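You operate a simulated robot arm through the tools that you are given. There is no shell and no other tool. Be economical: measure what you need, move in short steps, check, and stop when the job is done.

The job below is to be done with a simulated two-armed robot. You get a single attempt, and the scene is never put back.

## Task
On the top of the check bench, fold the white cloth in half, so that its two short edges meet.

The check looks at the end state, three seconds after you hand in, the way a careful person would. Anything else that was tipped, shoved, dropped, spilled or broken makes it a failure. Flat cloth is picked up by pressing the open fingertips on it (5 to 10 N) and closing them slowly along it; thin cloth reads only 2 to 8 mm in the jaws.

## Robot
Two 7-joint arms with two-finger parallel grippers on one trunk, on a base that drives. Base frame: it is fixed to the floor where the robot stands at the start and does not move with it; the origin is under the middle of the robot, x ahead of it, y to its left, z up; the surface under the hand at the start is at about z = 880. Lengths are in mm, angles in degrees, forces in N, time in s.
The left shoulder is at the start at [70, 163, 1120], the right one opposite. With the tool pointing down near the work surface each hand reaches from about 380 to 880 mm from the robot's upright axis, wherever it stands, measured 20 degrees to its own side. Places, roughly: top of the check bench [700, -200, 900]. Payload 3.43 kg a hand.
Tool frame (each hand has its own): the origin (TCP) lies between the finger pads and is the grasp point; the fingertips stand 34 mm ahead of it; z points along the fingers, y is the line along which they close. Largest opening 128 mm; finger width 24, thickness 12; the body of the gripper, 48 by 130 mm, starts 96 mm behind the TCP.
Orientation is that of the tool frame in the base frame, as a unit quaternion [w, x, y, z]. With the fingers straight down and closing along the base's y, the tool's x points along the base's -x, its y along +y and its z along -z.

## Interface
- The arms move only by the tool drive_tool. It takes "left_commands", "right_commands" or both (then of equal length, played together; a hand with none holds still); each is a list that holds one entry, the list of rows, each a list of 7 numbers: the shift along the base's x, y, z in units of 100 mm (1.0 is 100 mm), then the turn, a rotation vector about the base's x, y, z in units of 60 degrees (1.0 is 60 degrees), then the finger opening in cm, from 0 to 12.8. In form: [[[dx, dy, dz, wx, wy, wz, claw], ...]]. A call has 1 to 8 rows; each row is the pose to reach, as a shift and turn from the pose commanded when the call began. A call with a number of a shift or a turn outside -1 to 1 is refused whole. A row lasts 0.2 s, in which the tool goes at most 50 mm and 8.6 degrees; a call with a longer step from one row to the next is refused whole, and so is a gripper value outside its range. Where a pose cannot be reached the arm comes as near as it can. A force on the tool above 40 N (or 10 N above the force at the start of the call, whichever is more), or a blocked arm, ends the call early, and 0.2 s more pass. Each finger travels about 153 mm/s and halts on what it meets, pressing with about 39 N; the grip force reading is that of the motor and also rises with nothing between the fingers. The clock runs only during rows and for 0.2 s after the last one: add rows that repeat a pose to give the fingers time. The reply holds the time, the measured pose of the TCP, the force on the tool along the base axes, the opening and the grip force, in the units named above and with some noise, with the torque about the TCP (base axes, N m) and any sound that the robot's microphone picked up, and new pictures: "show" is both (left out), scene, wrist or none (wrist: the cameras of the hands that moved).
- Cameras (640 x 400 px; columns grow to the right, rows downward): "scene" is now at [138.6, 2.8, 1348.1]; the picture's right is [0.02, -1.00, 0.00], its down [-0.58, -0.01, -0.81] and it looks along [0.81, 0.02, -0.58] (base axes); focal length 222 px, centre (320, 200). "left" rides on the left gripper at [76, 11, -160] in its tool frame; the picture's right is [-0.15, 0.99, 0.00], its down [-0.88, -0.13, -0.46] and it looks along [-0.45, -0.07, 0.89] (tool axes); focal length 234 px, centre (320, 200). "right" rides on the right gripper at [76, -11, -160] in its tool frame; the picture's right is [0.15, 0.99, 0.00], its down [-0.88, 0.13, -0.46] and it looks along [-0.45, 0.07, 0.89] (tool axes); focal length 234 px, centre (320, 200). There is no depth. A picture from a camera that has moved, and an enlarged one, comes with that camera's place and axes in the base frame and with its lens.
- move_column(by): slides the trunk up (or, below 0, down) by that many mm; the arms and the scene camera ride with it, the base frame stays. It gives what a move gives, with no picture.
- roll_base(legs): drives the robot by 1 to 6 legs, each [ahead, left, turn to the left] in mm, mm and degrees, along the robot's own axes; the way and the turn of a leg run together, so that a leg with both is an arc; at most 1500 mm and 180 degrees a leg. The arms and the cameras ride along, it lands a little off, and it stops where it bumps. It gives what a move gives, and a new picture of the scene camera.
- aim_head(pan, tilt): turns the head with the scene camera to pan (to the left, within 86 degrees either way) and tilt (down, from -29 to 69), counted from straight ahead of the robot. It gives what a move gives, and a new picture of the scene camera.
- inspect(camera, box): a new picture of the part [left, top, right, bottom] of that camera's present view, enlarged. It takes no simulated time.
- sign_off(): hands the job in; it is judged then, once.

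Go step by step. Nothing tells you exact positions but the pictures and the camera data: compare them with the known pose of the tool, close in by small moves and look again before you grip or let go. The budget is 120 turns and 260 pictures, counting those below and the enlarged ones. Unless the task says otherwise, let go and move clear before handing in, and close with one line.

The tools are called after "Call:" by a JSON object that holds its "fn" and its "kwargs". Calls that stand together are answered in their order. drive_tool: Moves the arms, as the interface text tells. Its arguments: {"type":"object","properties":{"left_commands":{"type":"array","items":{"type":"array","items":{"type":"array","items":{"type":"number"}}}},"right_commands":{"type":"array","items":{"type":"array","items":{"type":"array","items":{"type":"number"}}}},"show":{"type":"string","enum":["both","scene","wrist","none"]}},"required":[]} The other tools are called the same way: move_column (by) slides the trunk up or down; roll_base (legs) drives the base; aim_head (pan, tilt) turns the head that bears the scene camera; inspect (camera, box) takes an enlarged picture of a part of a camera's view; sign_off () hands the job in.

At the start:

```text
time_s: 0.0
left_tcp_pos: [559.4, 95.9, 1087.2]
left_ee_rot: [0.0, 0.0, 1.0, 0.0]
left_contact_force: [-0.2, 0.3, 0.0]
left_wrist_torque: [0.02, 0.04, -0.03]
left_finger_gap: 127.8
left_finger_force: 0.0
right_tcp_pos: [461.0, -244.8, 1117.9]
right_ee_rot: [0.001, 0.0, 1.0, 0.0]
right_contact_force: [0.2, 0.1, 0.3]
right_wrist_torque: [0.02, 0.02, 0.01]
right_finger_gap: 128.0
right_finger_force: 0.1
trunk travel left (down, up): [-600.0, 340.0]
robot x, y, heading: [-3.1, 2.4, 0.1]
head pan, tilt: [1.4, 35.5]
```

scene: 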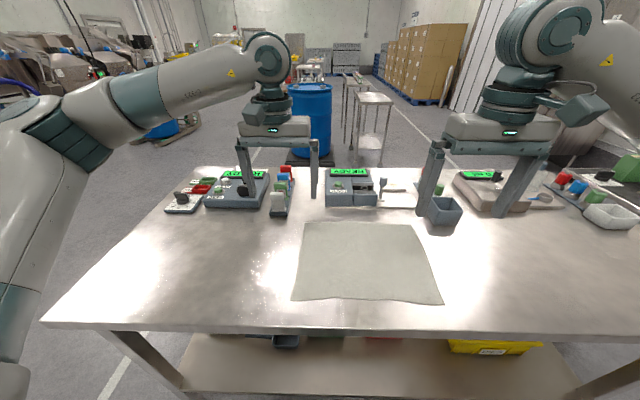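
right: 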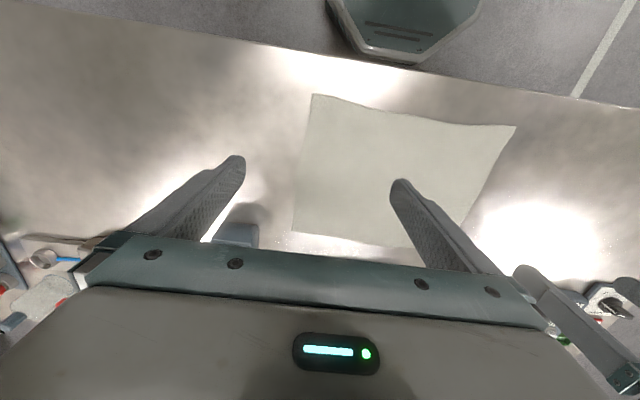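
left: 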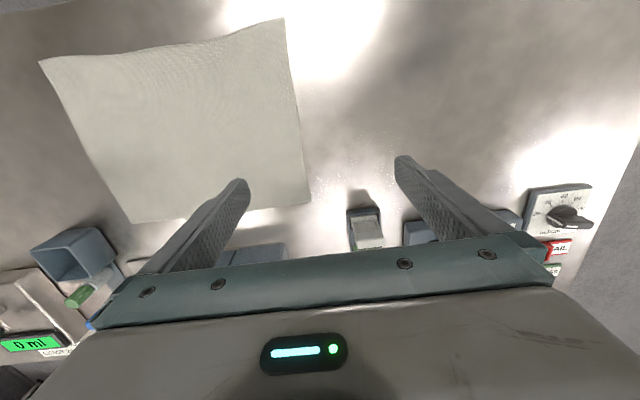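

I see the white cloth, roughly x 408–670 and y −266 to +68, so its short edges are the left and right ones. I will move the base about 100 mm to the right to centre it, then grip the two left corners, the far one with the left hand and the near one with the right.

Call:
{"fn": "roll_base", "kwargs": {"legs": [[0, -100, 0]]}}

Call:
{"fn": "inspect", "kwargs": {"camera": "scene", "box": [200, 180, 480, 355]}}

```text
time_s: 1.1
left_tcp_pos: [557.2, -2.3, 1088.2]
left_ee_rot: [0.0, 0.0, 1.0, 0.0]
left_contact_force: [-0.1, -1.0, 0.6]
left_wrist_torque: [0.02, 0.01, 0.0]
left_finger_gap: 128.1
left_finger_force: 0.0
right_tcp_pos: [461.1, -342.6, 1118.7]
right_ee_rot: [0.0, 0.0, 1.0, 0.0]
right_contact_force: [-0.6, -0.1, 0.3]
right_wrist_torque: [0.01, 0.0, -0.01]
right_finger_gap: 128.1
right_finger_force: 0.0
trunk travel left (down, up): [-600.0, 340.0]
robot x, y, heading: [0.0, -99.5, -0.3]
head pan, tilt: [1.4, 35.5]
camera scene: at [138.6, -96.6, 1348.1], right [0.02, -1.0, 0.0], down [-0.58, -0.01, -0.81], along [0.81, 0.02, -0.58], focal length 222 px, centre (320, 200)
```

scene: 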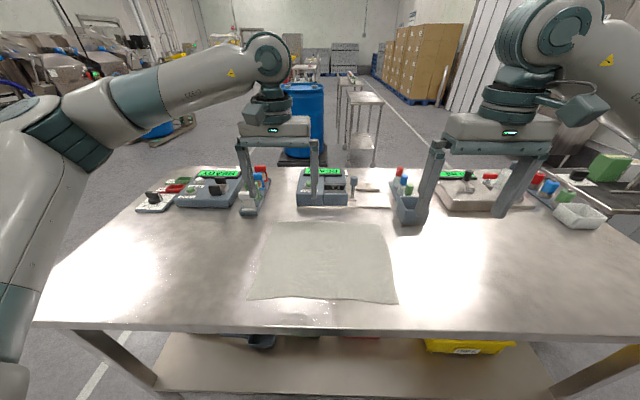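

```text
2.29 times, centred on (340, 268) of scene
camera zoom: at [138.6, -96.6, 1348.1], right [0.02, -1.0, 0.0], down [-0.58, -0.01, -0.81], along [0.81, 0.02, -0.58], focal length 508 px, centre (274, 46)
```

zoom: 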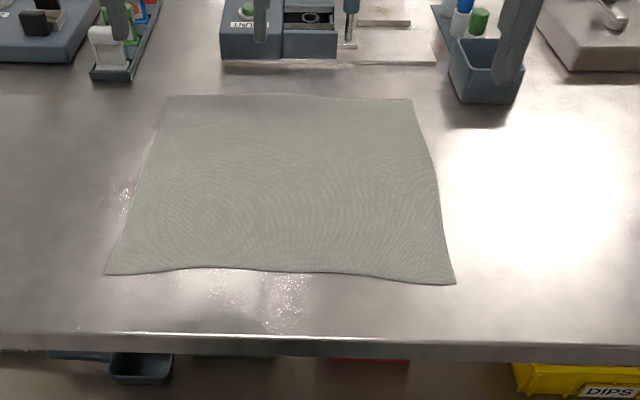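

The corners come out near (408,75), (670,66), (670,−274) and (405,−263). I'll bring both hands above the two left corners.

Call:
{"fn": "drive_tool", "kwargs": {"left_commands": [[[0.3, 0.17, -0.2, 0, 0, 0, 9], [0.6, 0.34, -0.4, 0, 0, 0, 6], [0.97, 0.5, -0.6, 0, 0, 0, 4]]], "right_commands": [[[-0.12, 0.33, 0, 0, 0, 0, 9], [-0.24, 0.66, 0, 0, 0, 0, 6], [-0.36, 1.0, 0, 0, 0, 0, 4]]], "show": "none"}}

Call:
{"fn": "drive_tool", "kwargs": {"right_commands": [[[0, 0.33, 0, 0, 0, 0, 4], [0, 0.66, 0, 0, 0, 0, 4], [0, 1.0, 0, 0, 0, 0, 4]]], "show": "none"}}

Call:
{"fn": "drive_tool", "kwargs": {"right_commands": [[[0, 0.33, 0, 0, 0, 0, 4], [0, 0.66, 0, 0, 0, 0, 4], [0, 1.0, 0, 0, 0, 0, 4]]], "show": "scene"}}

```text
time_s: 1.9
left_tcp_pos: [657.0, 50.2, 1025.1]
left_ee_rot: [-0.001, 0.0, 1.0, -0.001]
left_contact_force: [0.4, 0.0, -0.4]
left_wrist_torque: [-0.03, 0.08, -0.01]
left_finger_gap: 39.9
left_finger_force: 0.0
right_tcp_pos: [426.0, -240.4, 1118.3]
right_ee_rot: [-0.001, 0.0, 1.0, -0.001]
right_contact_force: [0.1, 0.3, -0.4]
right_wrist_torque: [-0.03, 0.05, 0.02]
right_finger_gap: 40.2
right_finger_force: 0.1
trunk travel left (down, up): [-600.0, 340.0]
robot x, y, heading: [0.9, -98.6, 0.3]
head pan, tilt: [1.4, 35.5]
```

```text
time_s: 2.8
left_tcp_pos: [654.6, 48.1, 1027.0]
left_ee_rot: [-0.001, 0.001, 1.0, -0.001]
left_contact_force: [-0.4, 0.3, -0.7]
left_wrist_torque: [-0.03, 0.0, 0.0]
left_finger_gap: 40.2
left_finger_force: 0.0
right_tcp_pos: [423.4, -141.2, 1119.1]
right_ee_rot: [0.002, 0.0, 1.0, 0.0]
right_contact_force: [0.0, -0.8, 0.2]
right_wrist_torque: [-0.02, -0.03, 0.01]
right_finger_gap: 39.8
right_finger_force: 0.1
trunk travel left (down, up): [-600.0, 340.0]
robot x, y, heading: [0.2, -96.1, -0.2]
head pan, tilt: [1.4, 35.5]
```

```text
time_s: 3.5
left_tcp_pos: [654.1, 48.8, 1027.4]
left_ee_rot: [0.0, -0.001, 1.0, -0.001]
left_contact_force: [-0.5, 0.7, 0.2]
left_wrist_torque: [-0.03, 0.0, 0.02]
left_finger_gap: 39.8
left_finger_force: 0.0
right_tcp_pos: [423.6, -41.4, 1119.2]
right_ee_rot: [0.001, 0.0, 1.0, 0.0]
right_contact_force: [-0.4, 1.2, -0.6]
right_wrist_torque: [-0.02, -0.02, 0.0]
right_finger_gap: 39.8
right_finger_force: 0.0
trunk travel left (down, up): [-600.0, 340.0]
robot x, y, heading: [0.5, -99.7, 0.0]
head pan, tilt: [1.4, 35.5]
camera scene: at [138.6, -94.7, 1348.1], right [0.02, -1.0, 0.0], down [-0.58, -0.02, -0.81], along [0.81, 0.02, -0.58], focal length 222 px, centre (320, 200)
```

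scene: 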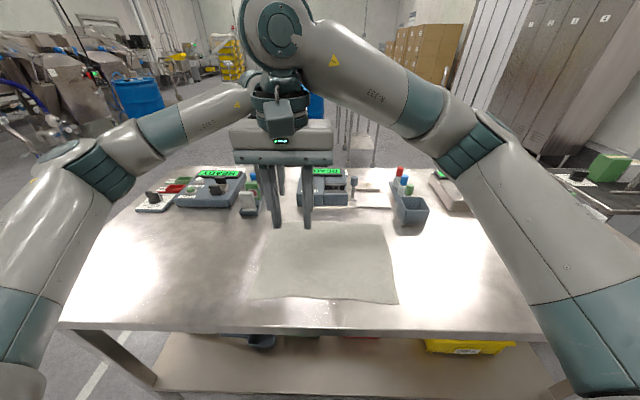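

The elbows stay out to the sides, so the arms clear each other. I'll bring the right hand on and start lowering both.

Call:
{"fn": "drive_tool", "kwargs": {"right_commands": [[[0, 0.33, 0, 0, 0, 0, 4], [0, 0.66, -0.2, 0, 0, 0, 4], [0.02, 0.96, -0.5, 0, 0, 0, 4], [0.02, 0.96, -0.92, 0, 0, 0, 4]]], "left_commands": [[[0, 0, 0, 0, 0, 0, 4], [0, 0, 0, 0, 0, 0, 4], [0, 0, -0.2, 0, 0, 0, 4], [0, 0, -0.5, 0, 0, 0, 4]]], "show": "both"}}

```text
time_s: 4.5
left_tcp_pos: [656.4, 47.3, 976.1]
left_ee_rot: [0.0, 0.0, 1.0, 0.0]
left_contact_force: [0.7, -0.8, -0.3]
left_wrist_torque: [0.03, 0.03, 0.0]
left_finger_gap: 39.6
left_finger_force: 0.1
right_tcp_pos: [427.9, 52.5, 1024.9]
right_ee_rot: [-0.001, 0.0, 1.0, 0.002]
right_contact_force: [-0.2, 0.9, -1.2]
right_wrist_torque: [0.03, 0.0, 0.02]
right_finger_gap: 39.9
right_finger_force: 0.1
trunk travel left (down, up): [-600.0, 340.0]
robot x, y, heading: [1.7, -101.7, -0.2]
head pan, tilt: [1.4, 35.5]
camera scene: at [140.2, -96.6, 1348.0], right [0.02, -1.0, 0.0], down [-0.58, -0.01, -0.81], along [0.81, 0.02, -0.58], focal length 222 px, centre (320, 200)
camera right: at [351.8, 42.3, 1184.7], right [-0.15, 0.99, 0.0], down [0.88, 0.13, 0.45], along [0.45, 0.07, -0.89], focal length 234 px, centre (320, 200)
camera left: at [580.7, 57.7, 1135.6], right [0.15, 0.99, 0.0], down [0.88, -0.13, 0.46], along [0.45, -0.07, -0.89], focal length 234 px, centre (320, 200)
```

scene: 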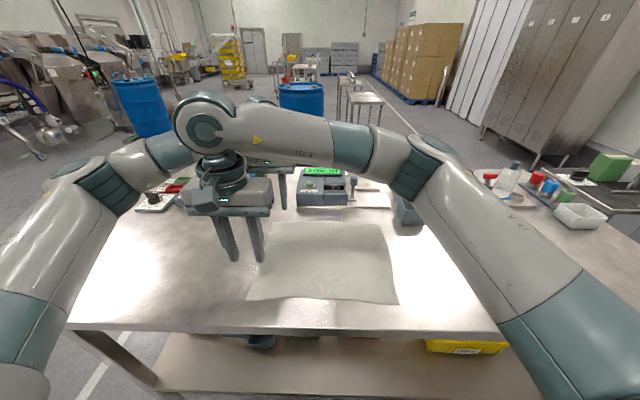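
right: 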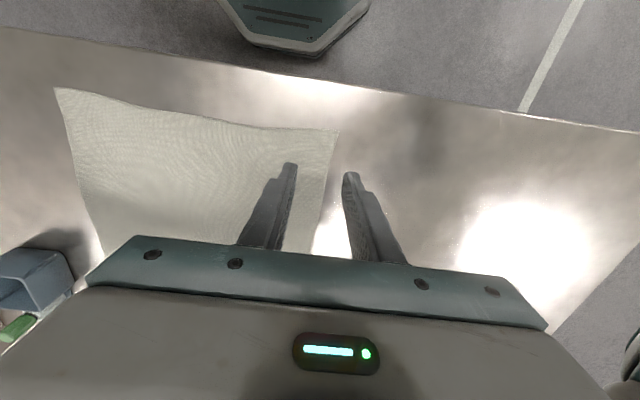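
left: 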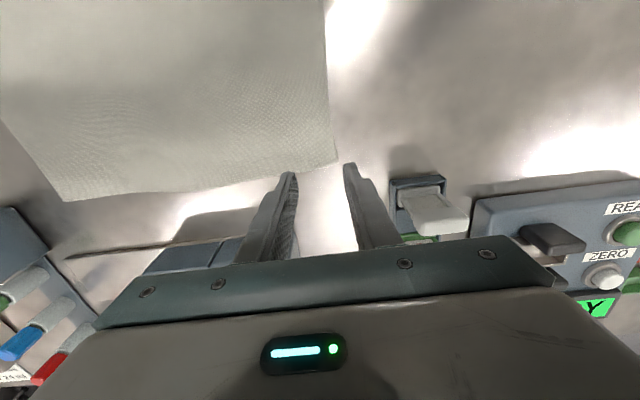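

The wrist views agree: the near corner is at (404,74) and the far corner at (664,65). I'll place each hand so that both fingers land just inside the corner, and lower them to about 20 mm above the cloth.

Call:
{"fn": "drive_tool", "kwargs": {"right_commands": [[[-0.05, -0.08, -0.45, 0, 0, 0, 3], [-0.05, -0.08, -0.9, 0, 0, 0, 3], [-0.05, -0.08, -0.9, 0, 0, 0, 3]]], "left_commands": [[[-0.09, -0.1, -0.2, 0, 0, 0, 3], [-0.09, -0.1, -0.4, 0, 0, 0, 3], [-0.09, -0.1, -0.4, 0, 0, 0, 3]]], "show": "wrist"}}

```text
time_s: 5.3
left_tcp_pos: [645.1, 38.3, 938.0]
left_ee_rot: [0.0, 0.0, 1.0, 0.0]
left_contact_force: [-0.5, -0.1, 0.7]
left_wrist_torque: [0.0, -0.03, -0.01]
left_finger_gap: 30.0
left_finger_force: 0.0
right_tcp_pos: [420.9, 46.2, 935.6]
right_ee_rot: [0.001, 0.0, 1.0, 0.0]
right_contact_force: [-0.7, 1.4, 1.1]
right_wrist_torque: [0.0, -0.01, 0.03]
right_finger_gap: 30.0
right_finger_force: 0.0
trunk travel left (down, up): [-600.0, 340.0]
robot x, y, heading: [1.9, -98.2, -0.1]
head pan, tilt: [1.4, 35.5]
camera right: at [344.5, 34.4, 1095.2], right [-0.15, 0.99, 0.0], down [0.88, 0.13, 0.46], along [0.45, 0.07, -0.89], focal length 234 px, centre (320, 200)
camera left: at [569.6, 48.7, 1097.3], right [0.15, 0.99, 0.0], down [0.88, -0.13, 0.46], along [0.45, -0.07, -0.89], focal length 234 px, centre (320, 200)
```

right: 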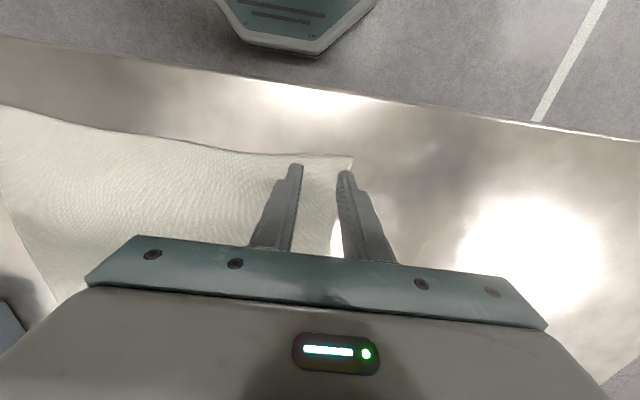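
left: 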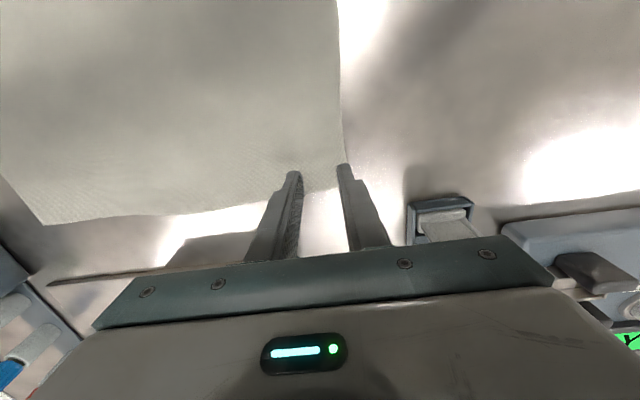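

Both grips are well placed. I'll nudge the left hand 4 mm inward and lower both to just above contact.

Call:
{"fn": "drive_tool", "kwargs": {"right_commands": [[[0, -0.01, -0.1, 0, 0, 0, 3], [0, -0.01, -0.18, 0, 0, 0, 3], [0, -0.01, -0.2, 0, 0, 0, 3]]], "left_commands": [[[0.01, -0.04, -0.1, 0, 0, 0, 3], [0.01, -0.04, -0.2, 0, 0, 0, 3], [0.01, -0.04, -0.22, 0, 0, 0, 3]]], "show": "none"}}

Call:
{"fn": "drive_tool", "kwargs": {"right_commands": [[[0, 0, -0.01, 0, 0, 0, 3], [0, 0, -0.02, 0, 0, 0, 3], [0, 0, -0.02, 0, 0, 0, 3]]], "left_commands": [[[0, 0, -0.01, 0, 0, 0, 3], [0, 0, -0.02, 0, 0, 0, 3], [0, 0, -0.02, 0, 0, 0, 3]]], "show": "none"}}

```text
time_s: 6.2
left_tcp_pos: [646.9, 34.3, 915.6]
left_ee_rot: [0.001, 0.0, 1.0, 0.0]
left_contact_force: [0.4, 0.9, 2.2]
left_wrist_torque: [0.0, 0.0, 0.0]
left_finger_gap: 30.0
left_finger_force: 0.2
right_tcp_pos: [421.6, 44.0, 916.6]
right_ee_rot: [0.001, -0.001, 1.0, 0.0]
right_contact_force: [0.4, -0.6, -0.6]
right_wrist_torque: [-0.01, 0.01, 0.03]
right_finger_gap: 30.0
right_finger_force: 0.0
trunk travel left (down, up): [-600.0, 340.0]
robot x, y, heading: [-1.1, -98.1, 0.3]
head pan, tilt: [1.4, 35.5]
```

```text
time_s: 7.0
left_tcp_pos: [646.9, 33.5, 915.4]
left_ee_rot: [0.002, -0.001, 1.0, 0.0]
left_contact_force: [2.1, 0.9, 15.3]
left_wrist_torque: [0.13, -0.13, 0.01]
left_finger_gap: 30.1
left_finger_force: 0.0
right_tcp_pos: [420.4, 45.3, 916.0]
right_ee_rot: [0.0, 0.0, 1.0, 0.0]
right_contact_force: [1.4, 0.7, 4.1]
right_wrist_torque: [-0.04, -0.04, 0.02]
right_finger_gap: 30.2
right_finger_force: 0.0
trunk travel left (down, up): [-600.0, 340.0]
robot x, y, heading: [1.3, -97.5, 0.2]
head pan, tilt: [1.4, 35.5]
```

Both hands are on the cloth (15 N left, 4 N right). I'll trim both to about 8 N and close slowly.

Call:
{"fn": "drive_tool", "kwargs": {"right_commands": [[[0, 0, -0.006, 0, 0, 0, 3], [0, 0, -0.006, 0, 0, 0, 2.8], [0, 0, -0.006, 0, 0, 0, 2.6], [0, 0, -0.006, 0, 0, 0, 2.4], [0, 0, -0.006, 0, 0, 0, 2.2], [0, 0, -0.006, 0, 0, 0, 2.0], [0, 0, -0.006, 0, 0, 0, 1.8], [0, 0, -0.006, 0, 0, 0, 1.6]]], "left_commands": [[[0, 0, 0.01, 0, 0, 0, 3], [0, 0, 0.01, 0, 0, 0, 2.8], [0, 0, 0.01, 0, 0, 0, 2.6], [0, 0, 0.01, 0, 0, 0, 2.4], [0, 0, 0.01, 0, 0, 0, 2.2], [0, 0, 0.01, 0, 0, 0, 2.0], [0, 0, 0.01, 0, 0, 0, 1.8], [0, 0, 0.01, 0, 0, 0, 1.6]]], "show": "wrist"}}

```text
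time_s: 8.8
left_tcp_pos: [645.9, 33.1, 915.6]
left_ee_rot: [0.0, -0.001, 1.0, 0.0]
left_contact_force: [-0.7, -0.8, 6.4]
left_wrist_torque: [-0.03, -0.02, -0.01]
left_finger_gap: 14.7
left_finger_force: 0.1
right_tcp_pos: [419.9, 44.8, 916.2]
right_ee_rot: [0.0, 0.0, 1.0, 0.001]
right_contact_force: [1.0, -0.6, 24.6]
right_wrist_torque: [-0.02, 0.02, 0.02]
right_finger_gap: 14.1
right_finger_force: 0.1
trunk travel left (down, up): [-600.0, 340.0]
robot x, y, heading: [-0.9, -97.3, 0.0]
head pan, tilt: [1.4, 35.5]
camera right: at [343.5, 33.4, 1074.5], right [-0.15, 0.99, 0.0], down [0.88, 0.13, 0.46], along [0.45, 0.07, -0.89], focal length 234 px, centre (320, 200)
camera left: at [569.4, 44.3, 1074.9], right [0.15, 0.99, 0.0], down [0.88, -0.13, 0.46], along [0.45, -0.07, -0.89], focal length 234 px, centre (320, 200)
```

right: 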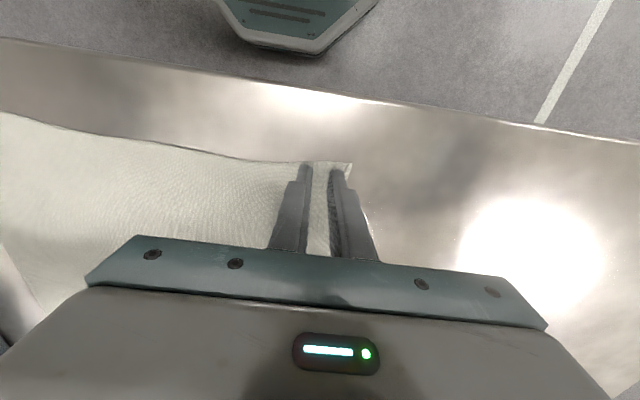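
left: 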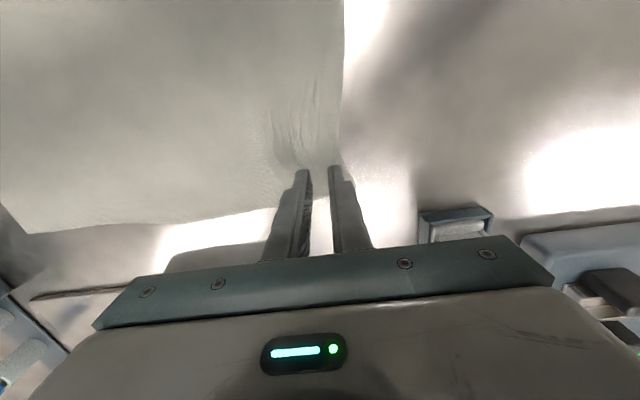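

The left hand is rucking the cloth. The right is pressing too hard, so I'll ease it by about 2 mm and finish closing both.

Call:
{"fn": "drive_tool", "kwargs": {"right_commands": [[[0, 0, 0.02, 0, 0, 0, 1.4], [0, 0, 0.02, 0, 0, 0, 1.2], [0, 0, 0.02, 0, 0, 0, 1.0], [0, 0, 0.02, 0, 0, 0, 0.8], [0, 0, 0.02, 0, 0, 0, 0.6], [0, 0, 0.02, 0, 0, 0, 0.4], [0, 0, 0.02, 0, 0, 0, 0.2], [0, 0, 0.02, 0, 0, 0, 0]]], "left_commands": [[[0, 0, 0, 0, 0, 0, 1.4], [0, 0, 0, 0, 0, 0, 1.2], [0, 0, 0, 0, 0, 0, 1.0], [0, 0, 0, 0, 0, 0, 0.8], [0, 0, 0, 0, 0, 0, 0.6], [0, 0, 0, 0, 0, 0, 0.4], [0, 0, 0, 0, 0, 0, 0.2], [0, 0, 0, 0, 0, 0, 0]]], "show": "wrist"}}

```text
time_s: 10.6
left_tcp_pos: [645.6, 33.1, 915.2]
left_ee_rot: [0.001, 0.0, 1.0, -0.001]
left_contact_force: [0.6, 0.1, 14.2]
left_wrist_torque: [-0.01, -0.01, -0.01]
left_finger_gap: 0.0
left_finger_force: 33.2
right_tcp_pos: [420.5, 44.9, 917.0]
right_ee_rot: [0.0, 0.0, 1.0, 0.0]
right_contact_force: [0.0, 0.2, 1.1]
right_wrist_torque: [-0.02, -0.03, -0.01]
right_finger_gap: 0.1
right_finger_force: 33.2
trunk travel left (down, up): [-600.0, 340.0]
robot x, y, heading: [1.7, -99.0, 0.1]
head pan, tilt: [1.4, 35.5]
camera right: at [344.2, 33.7, 1075.8], right [-0.15, 0.99, 0.0], down [0.88, 0.13, 0.46], along [0.45, 0.07, -0.89], focal length 234 px, centre (320, 200)
camera left: at [570.1, 44.5, 1074.7], right [0.15, 0.99, 0.0], down [0.88, -0.13, 0.46], along [0.45, -0.07, -0.89], focal length 234 px, centre (320, 200)
```

right: 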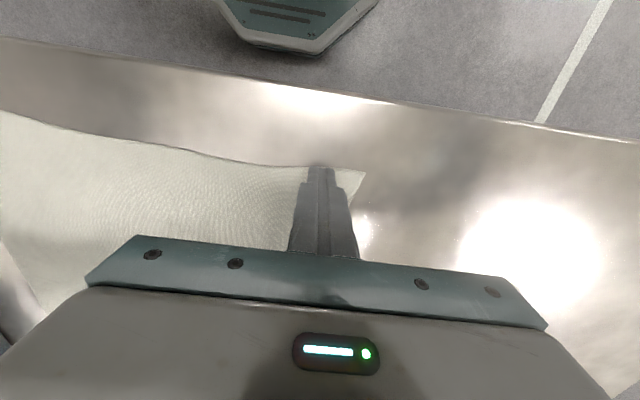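
left: 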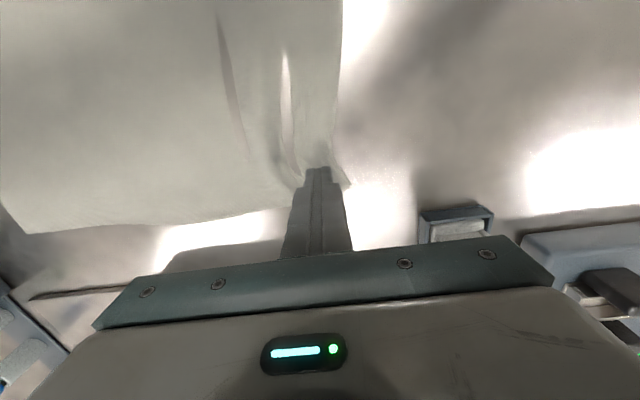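

Both gaps read 0, so the cloth probably slipped out. I'll lift a little to check.

Call:
{"fn": "drive_tool", "kwargs": {"right_commands": [[[0, 0, 0.1, 0, 0, 0, 0], [0, 0, 0.2, 0, 0, 0, 0], [0, 0, 0.2, 0, 0, 0, 0]]], "left_commands": [[[0, 0, 0.1, 0, 0, 0, 0], [0, 0, 0.2, 0, 0, 0, 0], [0, 0, 0.2, 0, 0, 0, 0]]], "show": "wrist"}}

```text
time_s: 11.3
left_tcp_pos: [648.3, 33.4, 933.5]
left_ee_rot: [0.0, -0.001, 1.0, 0.001]
left_contact_force: [0.4, 1.0, 0.2]
left_wrist_torque: [0.01, -0.01, -0.01]
left_finger_gap: 0.0
left_finger_force: 32.9
right_tcp_pos: [421.4, 45.4, 936.0]
right_ee_rot: [0.0, 0.0, 1.0, 0.001]
right_contact_force: [-0.6, -0.1, -0.5]
right_wrist_torque: [-0.01, -0.02, 0.01]
right_finger_gap: 0.0
right_finger_force: 33.3
trunk travel left (down, up): [-600.0, 340.0]
robot x, y, heading: [-1.6, -95.2, 0.1]
head pan, tilt: [1.4, 35.5]
camera right: at [345.4, 34.5, 1095.2], right [-0.15, 0.99, 0.0], down [0.88, 0.13, 0.46], along [0.45, 0.07, -0.89], focal length 234 px, centre (320, 200)
camera left: at [572.3, 45.1, 1093.1], right [0.15, 0.99, 0.0], down [0.88, -0.13, 0.46], along [0.45, -0.07, -0.89], focal length 234 px, centre (320, 200)
```

right: 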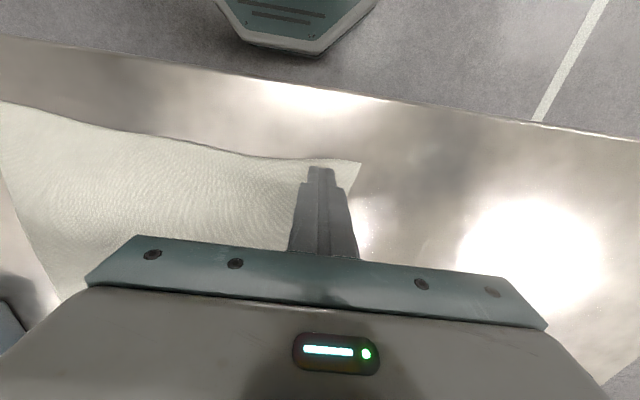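
left: 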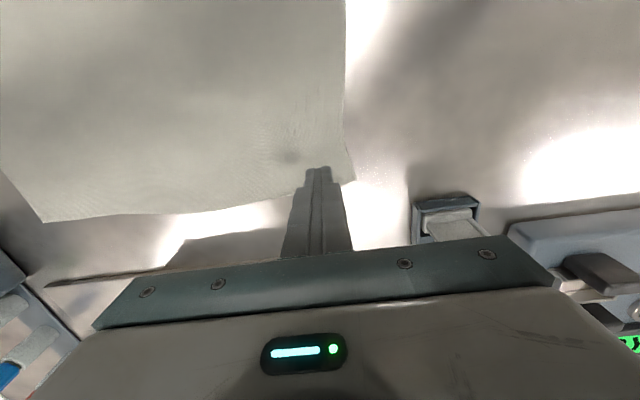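

Neither hand holds anything. I'll retry with a wider span of 50 mm, sitting 10 mm further in, so a taller ruck forms.

Call:
{"fn": "drive_tool", "kwargs": {"right_commands": [[[0, -0.1, 0, 0, 0, 0, 2.5], [0, -0.1, 0, 0, 0, 0, 5], [0, -0.1, -0.1, 0, 0, 0, 5], [0, -0.1, -0.18, 0, 0, 0, 5], [0, -0.1, -0.21, 0, 0, 0, 5], [0, -0.1, -0.22, 0, 0, 0, 5], [0, -0.1, -0.22, 0, 0, 0, 5]]], "left_commands": [[[0, -0.1, 0, 0, 0, 0, 2.5], [0, -0.1, 0, 0, 0, 0, 5], [0, -0.1, -0.1, 0, 0, 0, 5], [0, -0.1, -0.17, 0, 0, 0, 5], [0, -0.1, -0.19, 0, 0, 0, 5], [0, -0.1, -0.2, 0, 0, 0, 5], [0, -0.1, -0.2, 0, 0, 0, 5]]], "show": "wrist"}}

```text
time_s: 12.9
left_tcp_pos: [646.5, 22.9, 916.2]
left_ee_rot: [0.001, -0.001, 1.0, 0.0]
left_contact_force: [1.7, 0.9, 5.0]
left_wrist_torque: [0.04, -0.01, -0.02]
left_finger_gap: 50.1
left_finger_force: 0.1
right_tcp_pos: [421.9, 33.9, 915.6]
right_ee_rot: [0.001, -0.001, 1.0, 0.001]
right_contact_force: [3.6, -0.6, 19.1]
right_wrist_torque: [-0.13, -0.18, -0.03]
right_finger_gap: 50.4
right_finger_force: 0.1
trunk travel left (down, up): [-600.0, 340.0]
robot x, y, heading: [1.9, -100.8, -0.0]
head pan, tilt: [1.4, 35.5]
camera right: at [344.5, 23.5, 1074.5], right [-0.15, 0.99, 0.0], down [0.88, 0.13, 0.46], along [0.45, 0.07, -0.89], focal length 234 px, centre (320, 200)
camera left: at [570.6, 34.7, 1074.9], right [0.15, 0.99, 0.0], down [0.88, -0.13, 0.46], along [0.45, -0.07, -0.89], focal length 234 px, centre (320, 200)
```

right: 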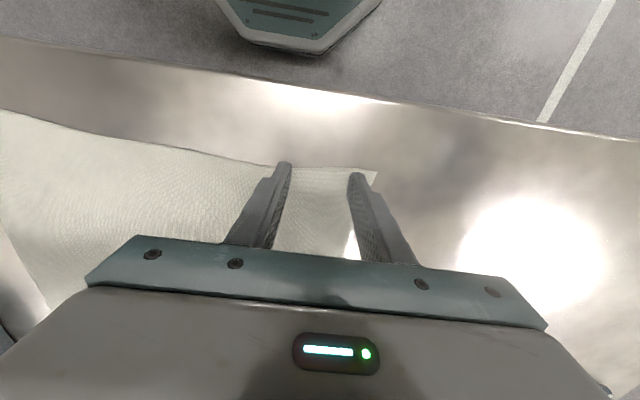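
left: 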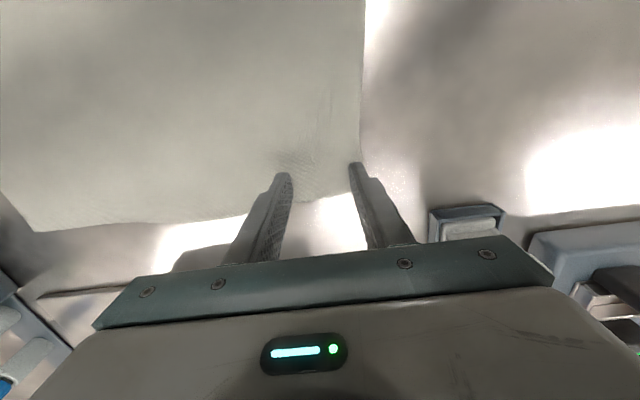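

The left hand presses at 5 N and the right at 19 N. I'll trim both toward 8–9 N and close partway.

Call:
{"fn": "drive_tool", "kwargs": {"right_commands": [[[0, 0, 0.012, 0, 0, 0, 5], [0, 0, 0.012, 0, 0, 0, 4.7], [0, 0, 0.012, 0, 0, 0, 4.4], [0, 0, 0.012, 0, 0, 0, 4.1], [0, 0, 0.012, 0, 0, 0, 3.8], [0, 0, 0.012, 0, 0, 0, 3.5], [0, 0, 0.012, 0, 0, 0, 3.2]]], "left_commands": [[[0, 0, -0.004, 0, 0, 0, 5], [0, 0, -0.004, 0, 0, 0, 4.7], [0, 0, -0.004, 0, 0, 0, 4.4], [0, 0, -0.004, 0, 0, 0, 4.1], [0, 0, -0.004, 0, 0, 0, 3.8], [0, 0, -0.004, 0, 0, 0, 3.5], [0, 0, -0.004, 0, 0, 0, 3.2]]], "show": "wrist"}}

```text
time_s: 14.6
left_tcp_pos: [646.0, 23.3, 916.0]
left_ee_rot: [0.002, 0.0, 1.0, 0.0]
left_contact_force: [-0.7, -0.7, 14.5]
left_wrist_torque: [0.08, -0.05, -0.04]
left_finger_gap: 30.8
left_finger_force: 0.0
right_tcp_pos: [420.3, 34.1, 915.9]
right_ee_rot: [0.001, 0.0, 1.0, 0.0]
right_contact_force: [1.1, -0.2, 2.9]
right_wrist_torque: [-0.02, -0.03, 0.02]
right_finger_gap: 32.0
right_finger_force: 0.1
trunk travel left (down, up): [-600.0, 340.0]
robot x, y, heading: [1.1, -101.2, -0.1]
head pan, tilt: [1.4, 35.5]
camera right: at [343.9, 23.5, 1074.9], right [-0.15, 0.99, 0.0], down [0.88, 0.13, 0.46], along [0.45, 0.07, -0.89], focal length 234 px, centre (320, 200)
camera left: at [570.1, 34.4, 1074.7], right [0.15, 0.99, 0.0], down [0.88, -0.13, 0.46], along [0.45, -0.07, -0.89], focal length 234 px, centre (320, 200)
```

right: 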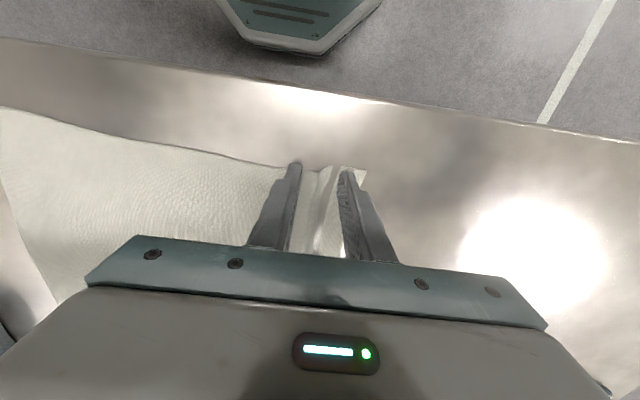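
left: 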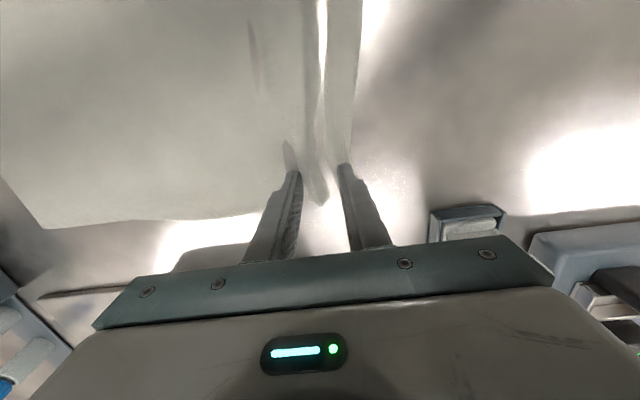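

Tall rucks are standing between the fingers now. I'll trim the force and keep closing.

Call:
{"fn": "drive_tool", "kwargs": {"right_commands": [[[0, 0, -0.006, 0, 0, 0, 2.9], [0, 0, -0.006, 0, 0, 0, 2.6], [0, 0, -0.006, 0, 0, 0, 2.3], [0, 0, -0.006, 0, 0, 0, 2.0], [0, 0, -0.006, 0, 0, 0, 1.7], [0, 0, -0.006, 0, 0, 0, 1.4]]], "left_commands": [[[0, 0, 0.004, 0, 0, 0, 2.9], [0, 0, 0.004, 0, 0, 0, 2.6], [0, 0, 0.004, 0, 0, 0, 2.3], [0, 0, 0.004, 0, 0, 0, 2.0], [0, 0, 0.004, 0, 0, 0, 1.7], [0, 0, 0.004, 0, 0, 0, 1.4]]], "show": "wrist"}}

```text
time_s: 15.9
left_tcp_pos: [645.7, 21.9, 916.7]
left_ee_rot: [0.001, 0.001, 1.0, 0.0]
left_contact_force: [0.5, -1.1, 11.6]
left_wrist_torque: [0.03, -0.05, 0.01]
left_finger_gap: 13.1
left_finger_force: 0.1
right_tcp_pos: [421.5, 34.7, 916.6]
right_ee_rot: [0.001, 0.0, 1.0, 0.0]
right_contact_force: [0.4, -0.4, 8.2]
right_wrist_torque: [0.02, 0.0, 0.01]
right_finger_gap: 13.5
right_finger_force: 0.0
trunk travel left (down, up): [-600.0, 340.0]
robot x, y, heading: [2.1, -98.1, 0.1]
head pan, tilt: [1.4, 35.5]
camera right: at [344.1, 23.4, 1074.7], right [-0.15, 0.99, 0.0], down [0.88, 0.13, 0.46], along [0.45, 0.07, -0.89], focal length 234 px, centre (320, 200)
camera left: at [570.0, 34.3, 1074.8], right [0.15, 0.99, 0.0], down [0.88, -0.13, 0.46], along [0.45, -0.07, -0.89], focal length 234 px, centre (320, 200)
```

right: 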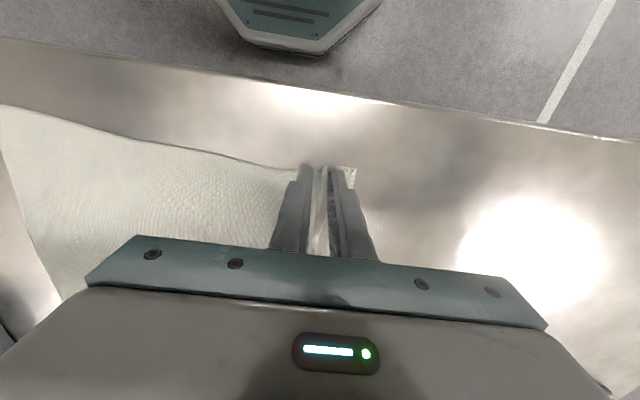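
left: 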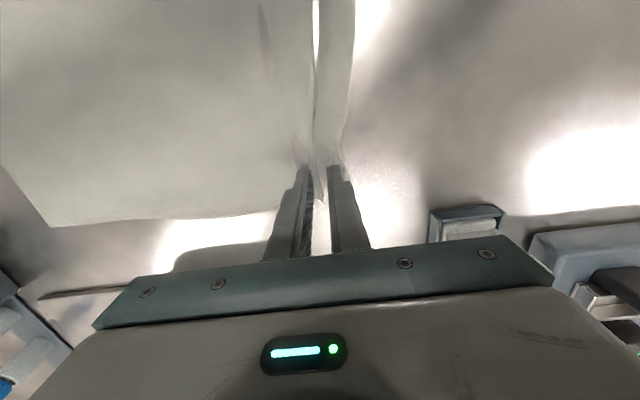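

The rucks are between the pads and the forces are fine. I'll close fully, still slowly.

Call:
{"fn": "drive_tool", "kwargs": {"right_commands": [[[0, 0, 0, 0, 0, 0, 1.2], [0, 0, 0, 0, 0, 0, 1.0], [0, 0, 0, 0, 0, 0, 0.8], [0, 0, 0, 0, 0, 0, 0.6], [0, 0, 0, 0, 0, 0, 0.4], [0, 0, 0, 0, 0, 0, 0.2], [0, 0, 0, 0, 0, 0, 0]]], "left_commands": [[[0, 0, 0, 0, 0, 0, 1.2], [0, 0, 0, 0, 0, 0, 1.0], [0, 0, 0, 0, 0, 0, 0.8], [0, 0, 0, 0, 0, 0, 0.6], [0, 0, 0, 0, 0, 0, 0.4], [0, 0, 0, 0, 0, 0, 0.2], [0, 0, 0, 0, 0, 0, 0]]], "show": "wrist"}}

```text
time_s: 17.6
left_tcp_pos: [646.4, 22.5, 915.5]
left_ee_rot: [0.001, -0.001, 1.0, 0.001]
left_contact_force: [-0.1, 0.5, 10.5]
left_wrist_torque: [0.04, -0.02, 0.0]
left_finger_gap: 2.2
left_finger_force: 37.4
right_tcp_pos: [421.0, 34.7, 916.1]
right_ee_rot: [0.001, 0.0, 1.0, 0.0]
right_contact_force: [0.4, 0.1, 9.9]
right_wrist_torque: [0.05, -0.01, -0.04]
right_finger_gap: 2.7
right_finger_force: 37.6
trunk travel left (down, up): [-600.0, 340.0]
robot x, y, heading: [-2.9, -100.3, -0.1]
head pan, tilt: [1.4, 35.5]
camera right: at [344.0, 23.6, 1074.6], right [-0.15, 0.99, 0.0], down [0.88, 0.13, 0.46], along [0.45, 0.07, -0.89], focal length 234 px, centre (320, 200)
camera left: at [570.0, 34.5, 1074.8], right [0.15, 0.99, 0.0], down [0.88, -0.13, 0.46], along [0.45, -0.07, -0.89], focal length 234 px, centre (320, 200)
```

right: 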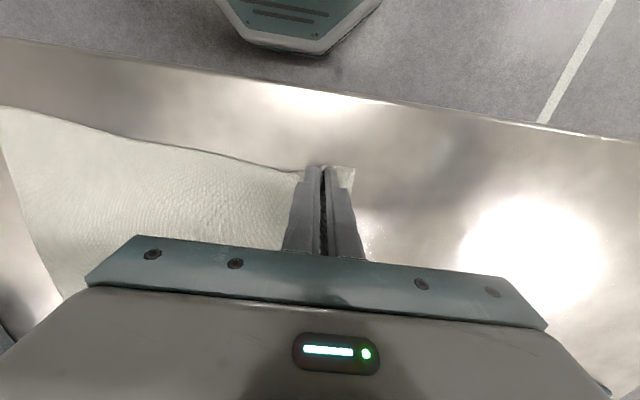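
left: 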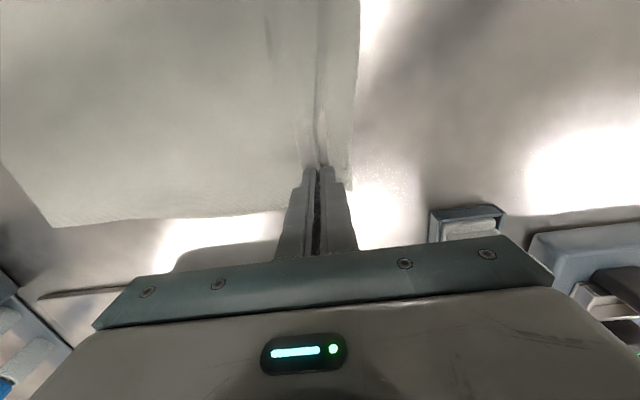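

The gaps read 2.2 and 2.7 mm, so both corners are held, each with roughly a 25 mm flap on the +y side. To keep that flap from folding back, I'll lift the cloth until it hangs, lay its bottom half going −y, and then fold the top half back toward +y. First comes a gentle lift.

Call:
{"fn": "drive_tool", "kwargs": {"right_commands": [[[0, -0.05, 0.15, 0, 0, 0, 0], [0, -0.1, 0.3, 0, 0, 0, 0], [0, -0.15, 0.45, 0, 0, 0, 0], [0, -0.2, 0.6, 0, 0, 0, 0], [0, -0.25, 0.75, 0, 0, 0, 0], [0, -0.3, 0.9, 0, 0, 0, 0]]], "left_commands": [[[0, -0.05, 0.15, 0, 0, 0, 0], [0, -0.1, 0.3, 0, 0, 0, 0], [0, -0.15, 0.45, 0, 0, 0, 0], [0, -0.2, 0.6, 0, 0, 0, 0], [0, -0.25, 0.75, 0, 0, 0, 0], [0, -0.3, 0.9, 0, 0, 0, 0]]], "show": "both"}}

```text
time_s: 18.9
left_tcp_pos: [647.0, -6.7, 1004.4]
left_ee_rot: [0.0, -0.001, 1.0, 0.0]
left_contact_force: [-0.2, 0.5, 0.9]
left_wrist_torque: [0.02, 0.01, -0.01]
left_finger_gap: 2.1
left_finger_force: 36.9
right_tcp_pos: [421.5, 4.4, 1005.3]
right_ee_rot: [0.0, 0.0, 1.0, 0.001]
right_contact_force: [0.2, -0.5, 0.3]
right_wrist_torque: [0.0, 0.02, -0.01]
right_finger_gap: 2.3
right_finger_force: 37.3
trunk travel left (down, up): [-600.0, 340.0]
robot x, y, heading: [1.6, -101.0, 0.2]
head pan, tilt: [1.4, 35.5]
camera scene: at [138.0, -96.8, 1348.1], right [0.02, -1.0, 0.0], down [-0.58, -0.01, -0.81], along [0.81, 0.02, -0.58], focal length 222 px, centre (320, 200)
camera right: at [345.3, -7.0, 1164.5], right [-0.15, 0.99, 0.0], down [0.88, 0.13, 0.46], along [0.45, 0.07, -0.89], focal length 234 px, centre (320, 200)
camera left: at [571.3, 4.6, 1164.2], right [0.15, 0.99, 0.0], down [0.88, -0.13, 0.46], along [0.45, -0.07, -0.89], focal length 234 px, centre (320, 200)
```

scene: 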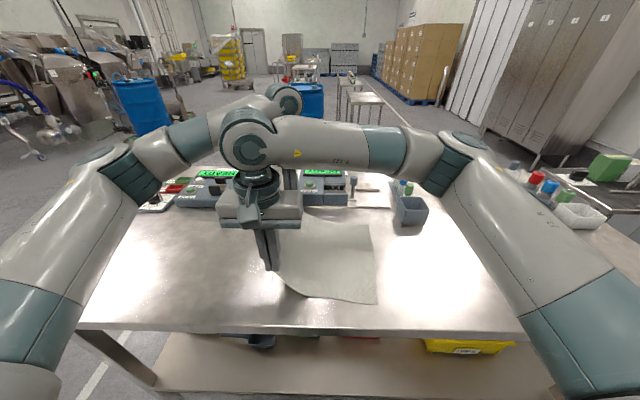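
right: 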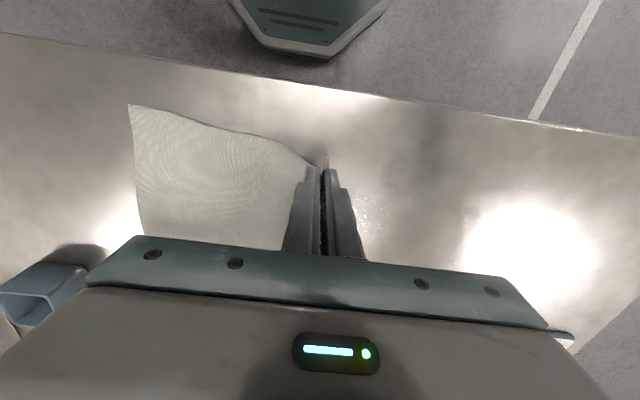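
left: 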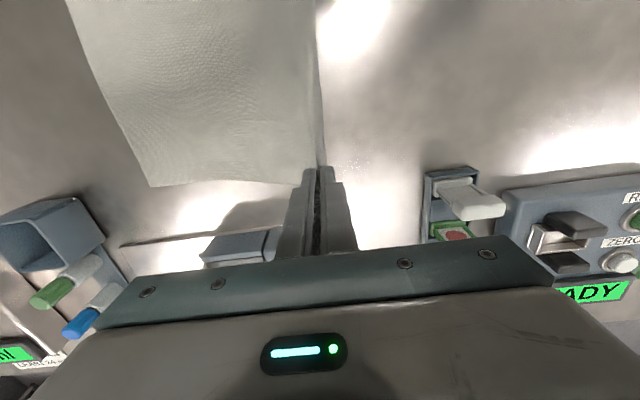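

Both grips hold and the edge lifts cleanly. I'll raise the trunk so that the cloth hangs straight.

Call:
{"fn": "move_column", "kwargs": {"by": 225}}

Call:
{"fn": "aim_head", "kwargs": {"pan": 1.4, "tilt": 48}}

Call:
{"fn": "inspect", "kwargs": {"camera": "right", "box": [0, 0, 640, 400]}}

Call:
{"fn": "inspect", "kwargs": {"camera": "left", "box": [0, 0, 640, 400]}}

```text
time_s: 21.3
left_tcp_pos: [646.9, -5.5, 1229.4]
left_ee_rot: [0.001, 0.0, 1.0, 0.0]
left_contact_force: [-0.1, 1.1, -1.0]
left_wrist_torque: [0.04, 0.03, 0.01]
left_finger_gap: 2.4
left_finger_force: 37.5
right_tcp_pos: [422.2, 4.6, 1230.4]
right_ee_rot: [0.0, 0.0, 1.0, -0.001]
right_contact_force: [-0.4, -0.2, -0.5]
right_wrist_torque: [-0.01, 0.02, -0.02]
right_finger_gap: 2.4
right_finger_force: 37.7
trunk travel left (down, up): [-825.0, 115.0]
robot x, y, heading: [-0.5, -100.0, 0.3]
head pan, tilt: [1.4, 35.5]
```

```text
time_s: 22.1
left_tcp_pos: [647.1, -6.9, 1229.1]
left_ee_rot: [0.0, 0.0, 1.0, -0.001]
left_contact_force: [0.5, 0.8, -0.3]
left_wrist_torque: [0.02, -0.03, 0.02]
left_finger_gap: 2.5
left_finger_force: 37.1
right_tcp_pos: [422.3, 4.5, 1230.4]
right_ee_rot: [0.0, -0.001, 1.0, 0.0]
right_contact_force: [-0.3, 0.1, 0.3]
right_wrist_torque: [0.02, -0.01, 0.03]
right_finger_gap: 2.4
right_finger_force: 36.7
trunk travel left (down, up): [-825.0, 115.0]
robot x, y, heading: [-1.0, -97.9, -0.0]
head pan, tilt: [1.4, 48.0]
camera scene: at [129.9, -96.3, 1554.9], right [0.03, -1.0, 0.0], down [-0.74, -0.02, -0.67], along [0.67, 0.02, -0.74], focal length 222 px, centre (320, 200)
```

scene: 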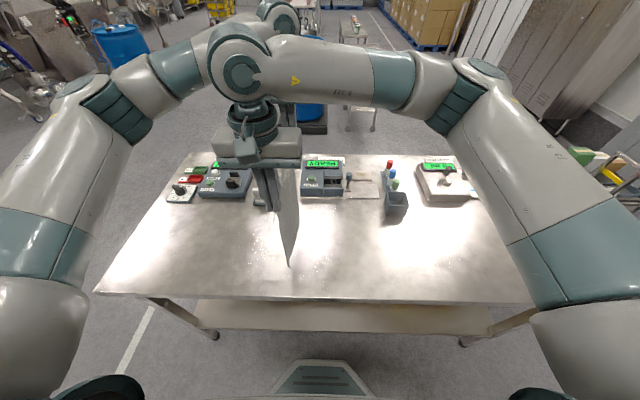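

```text
1.00 times, centred on (320, 200) of right (not enlarged: the box is as wide or as high as the picture)
camera zoom: at [346.0, -6.3, 1389.0], right [-0.15, 0.99, 0.0], down [0.88, 0.13, 0.46], along [0.45, 0.07, -0.89], focal length 234 px, centre (320, 200)
```

zoom: 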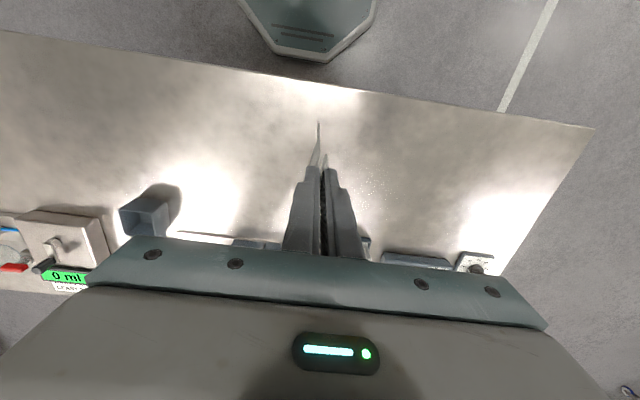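

```text
1.00 times, centred on (320, 200) of left (not enlarged: the box is as wide or as high as the picture)
camera zoom: at [572.1, 5.2, 1388.6], right [0.15, 0.99, 0.0], down [0.88, -0.13, 0.46], along [0.45, -0.07, -0.89], focal length 234 px, centre (320, 200)
```

zoom: 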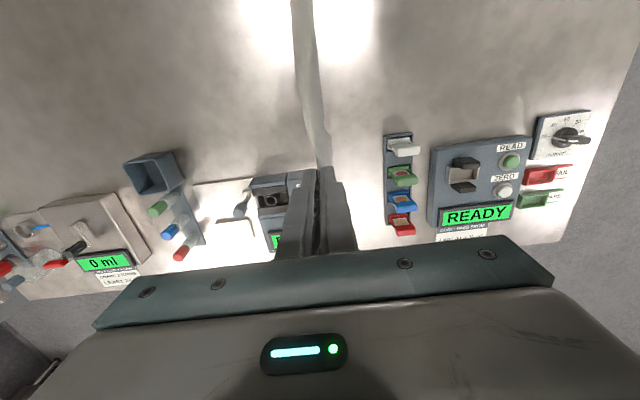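

The cloth hangs straight, its lower edge about 65 mm above the bench near y = 0. I'll lower the trunk 60 mm, then lay the lower half by moving diagonally down and toward −y.

Call:
{"fn": "move_column", "kwargs": {"by": -60}}

Call:
{"fn": "drive_tool", "kwargs": {"right_commands": [[[0, -0.1, -0.1, 0, 0, 0, 0], [0, -0.22, -0.2, 0, 0, 0, 0], [0, -0.34, -0.3, 0, 0, 0, 0], [0, -0.45, -0.4, 0, 0, 0, 0], [0, -0.56, -0.5, 0, 0, 0, 0], [0, -0.67, -0.6, 0, 0, 0, 0], [0, -0.67, -0.6, 0, 0, 0, 0]]], "left_commands": [[[0, -0.1, -0.1, 0, 0, 0, 0], [0, -0.22, -0.2, 0, 0, 0, 0], [0, -0.34, -0.3, 0, 0, 0, 0], [0, -0.45, -0.4, 0, 0, 0, 0], [0, -0.56, -0.5, 0, 0, 0, 0], [0, -0.67, -0.6, 0, 0, 0, 0], [0, -0.67, -0.6, 0, 0, 0, 0]]], "show": "both"}}

```text
time_s: 23.1
left_tcp_pos: [647.8, -6.7, 1168.8]
left_ee_rot: [0.0, 0.0, 1.0, 0.0]
left_contact_force: [0.3, -0.2, 0.2]
left_wrist_torque: [0.06, 0.01, -0.01]
left_finger_gap: 2.5
left_finger_force: 37.0
right_tcp_pos: [421.7, 3.7, 1170.1]
right_ee_rot: [-0.001, 0.0, 1.0, 0.0]
right_contact_force: [0.7, -0.3, 0.3]
right_wrist_torque: [0.0, 0.01, -0.02]
right_finger_gap: 2.5
right_finger_force: 37.7
trunk travel left (down, up): [-765.0, 175.0]
robot x, y, heading: [-3.1, -101.4, -0.1]
head pan, tilt: [1.4, 48.0]
```

```text
time_s: 24.7
left_tcp_pos: [648.0, -73.0, 1108.8]
left_ee_rot: [0.0, 0.001, 1.0, 0.0]
left_contact_force: [-0.1, 0.6, 0.5]
left_wrist_torque: [0.02, 0.02, -0.01]
left_finger_gap: 2.3
left_finger_force: 36.7
right_tcp_pos: [420.7, -61.8, 1110.6]
right_ee_rot: [0.0, 0.0, 1.0, 0.0]
right_contact_force: [-0.4, -0.7, 0.3]
right_wrist_torque: [-0.01, -0.02, -0.02]
right_finger_gap: 2.5
right_finger_force: 37.5
trunk travel left (down, up): [-765.0, 175.0]
robot x, y, heading: [0.9, -99.8, -0.1]
head pan, tilt: [1.4, 48.0]
camera scene: at [129.6, -95.7, 1494.9], right [0.03, -1.0, 0.0], down [-0.74, -0.02, -0.67], along [0.67, 0.02, -0.74], focal length 222 px, centre (320, 200)
camera right: at [345.7, -72.9, 1269.6], right [-0.15, 0.99, 0.0], down [0.88, 0.13, 0.46], along [0.45, 0.07, -0.89], focal length 234 px, centre (320, 200)
camera left: at [571.9, -61.3, 1268.6], right [0.15, 0.99, 0.0], down [0.88, -0.13, 0.46], along [0.45, -0.07, -0.89], focal length 234 px, centre (320, 200)
```

scene: 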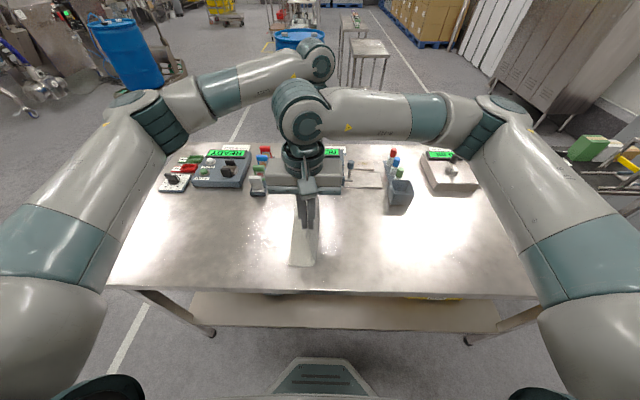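
right: 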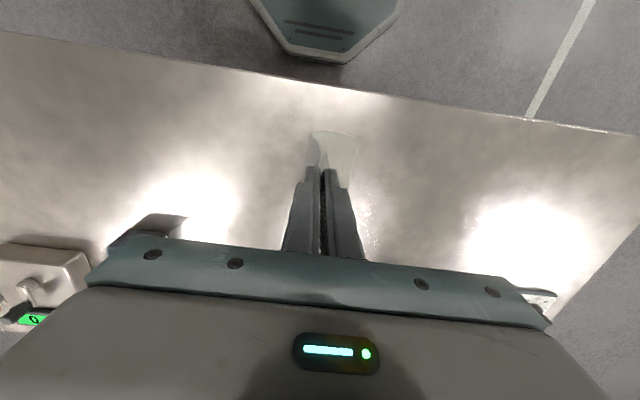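
left: 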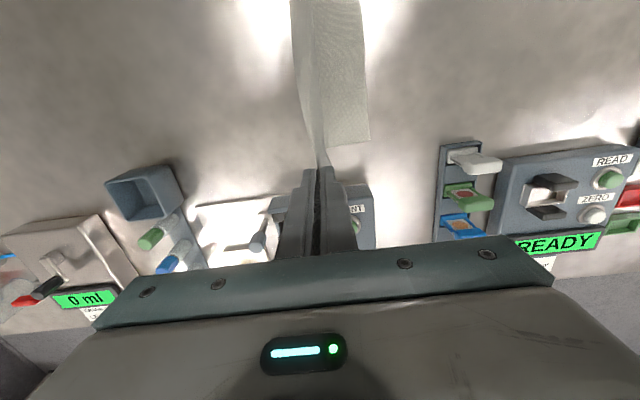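

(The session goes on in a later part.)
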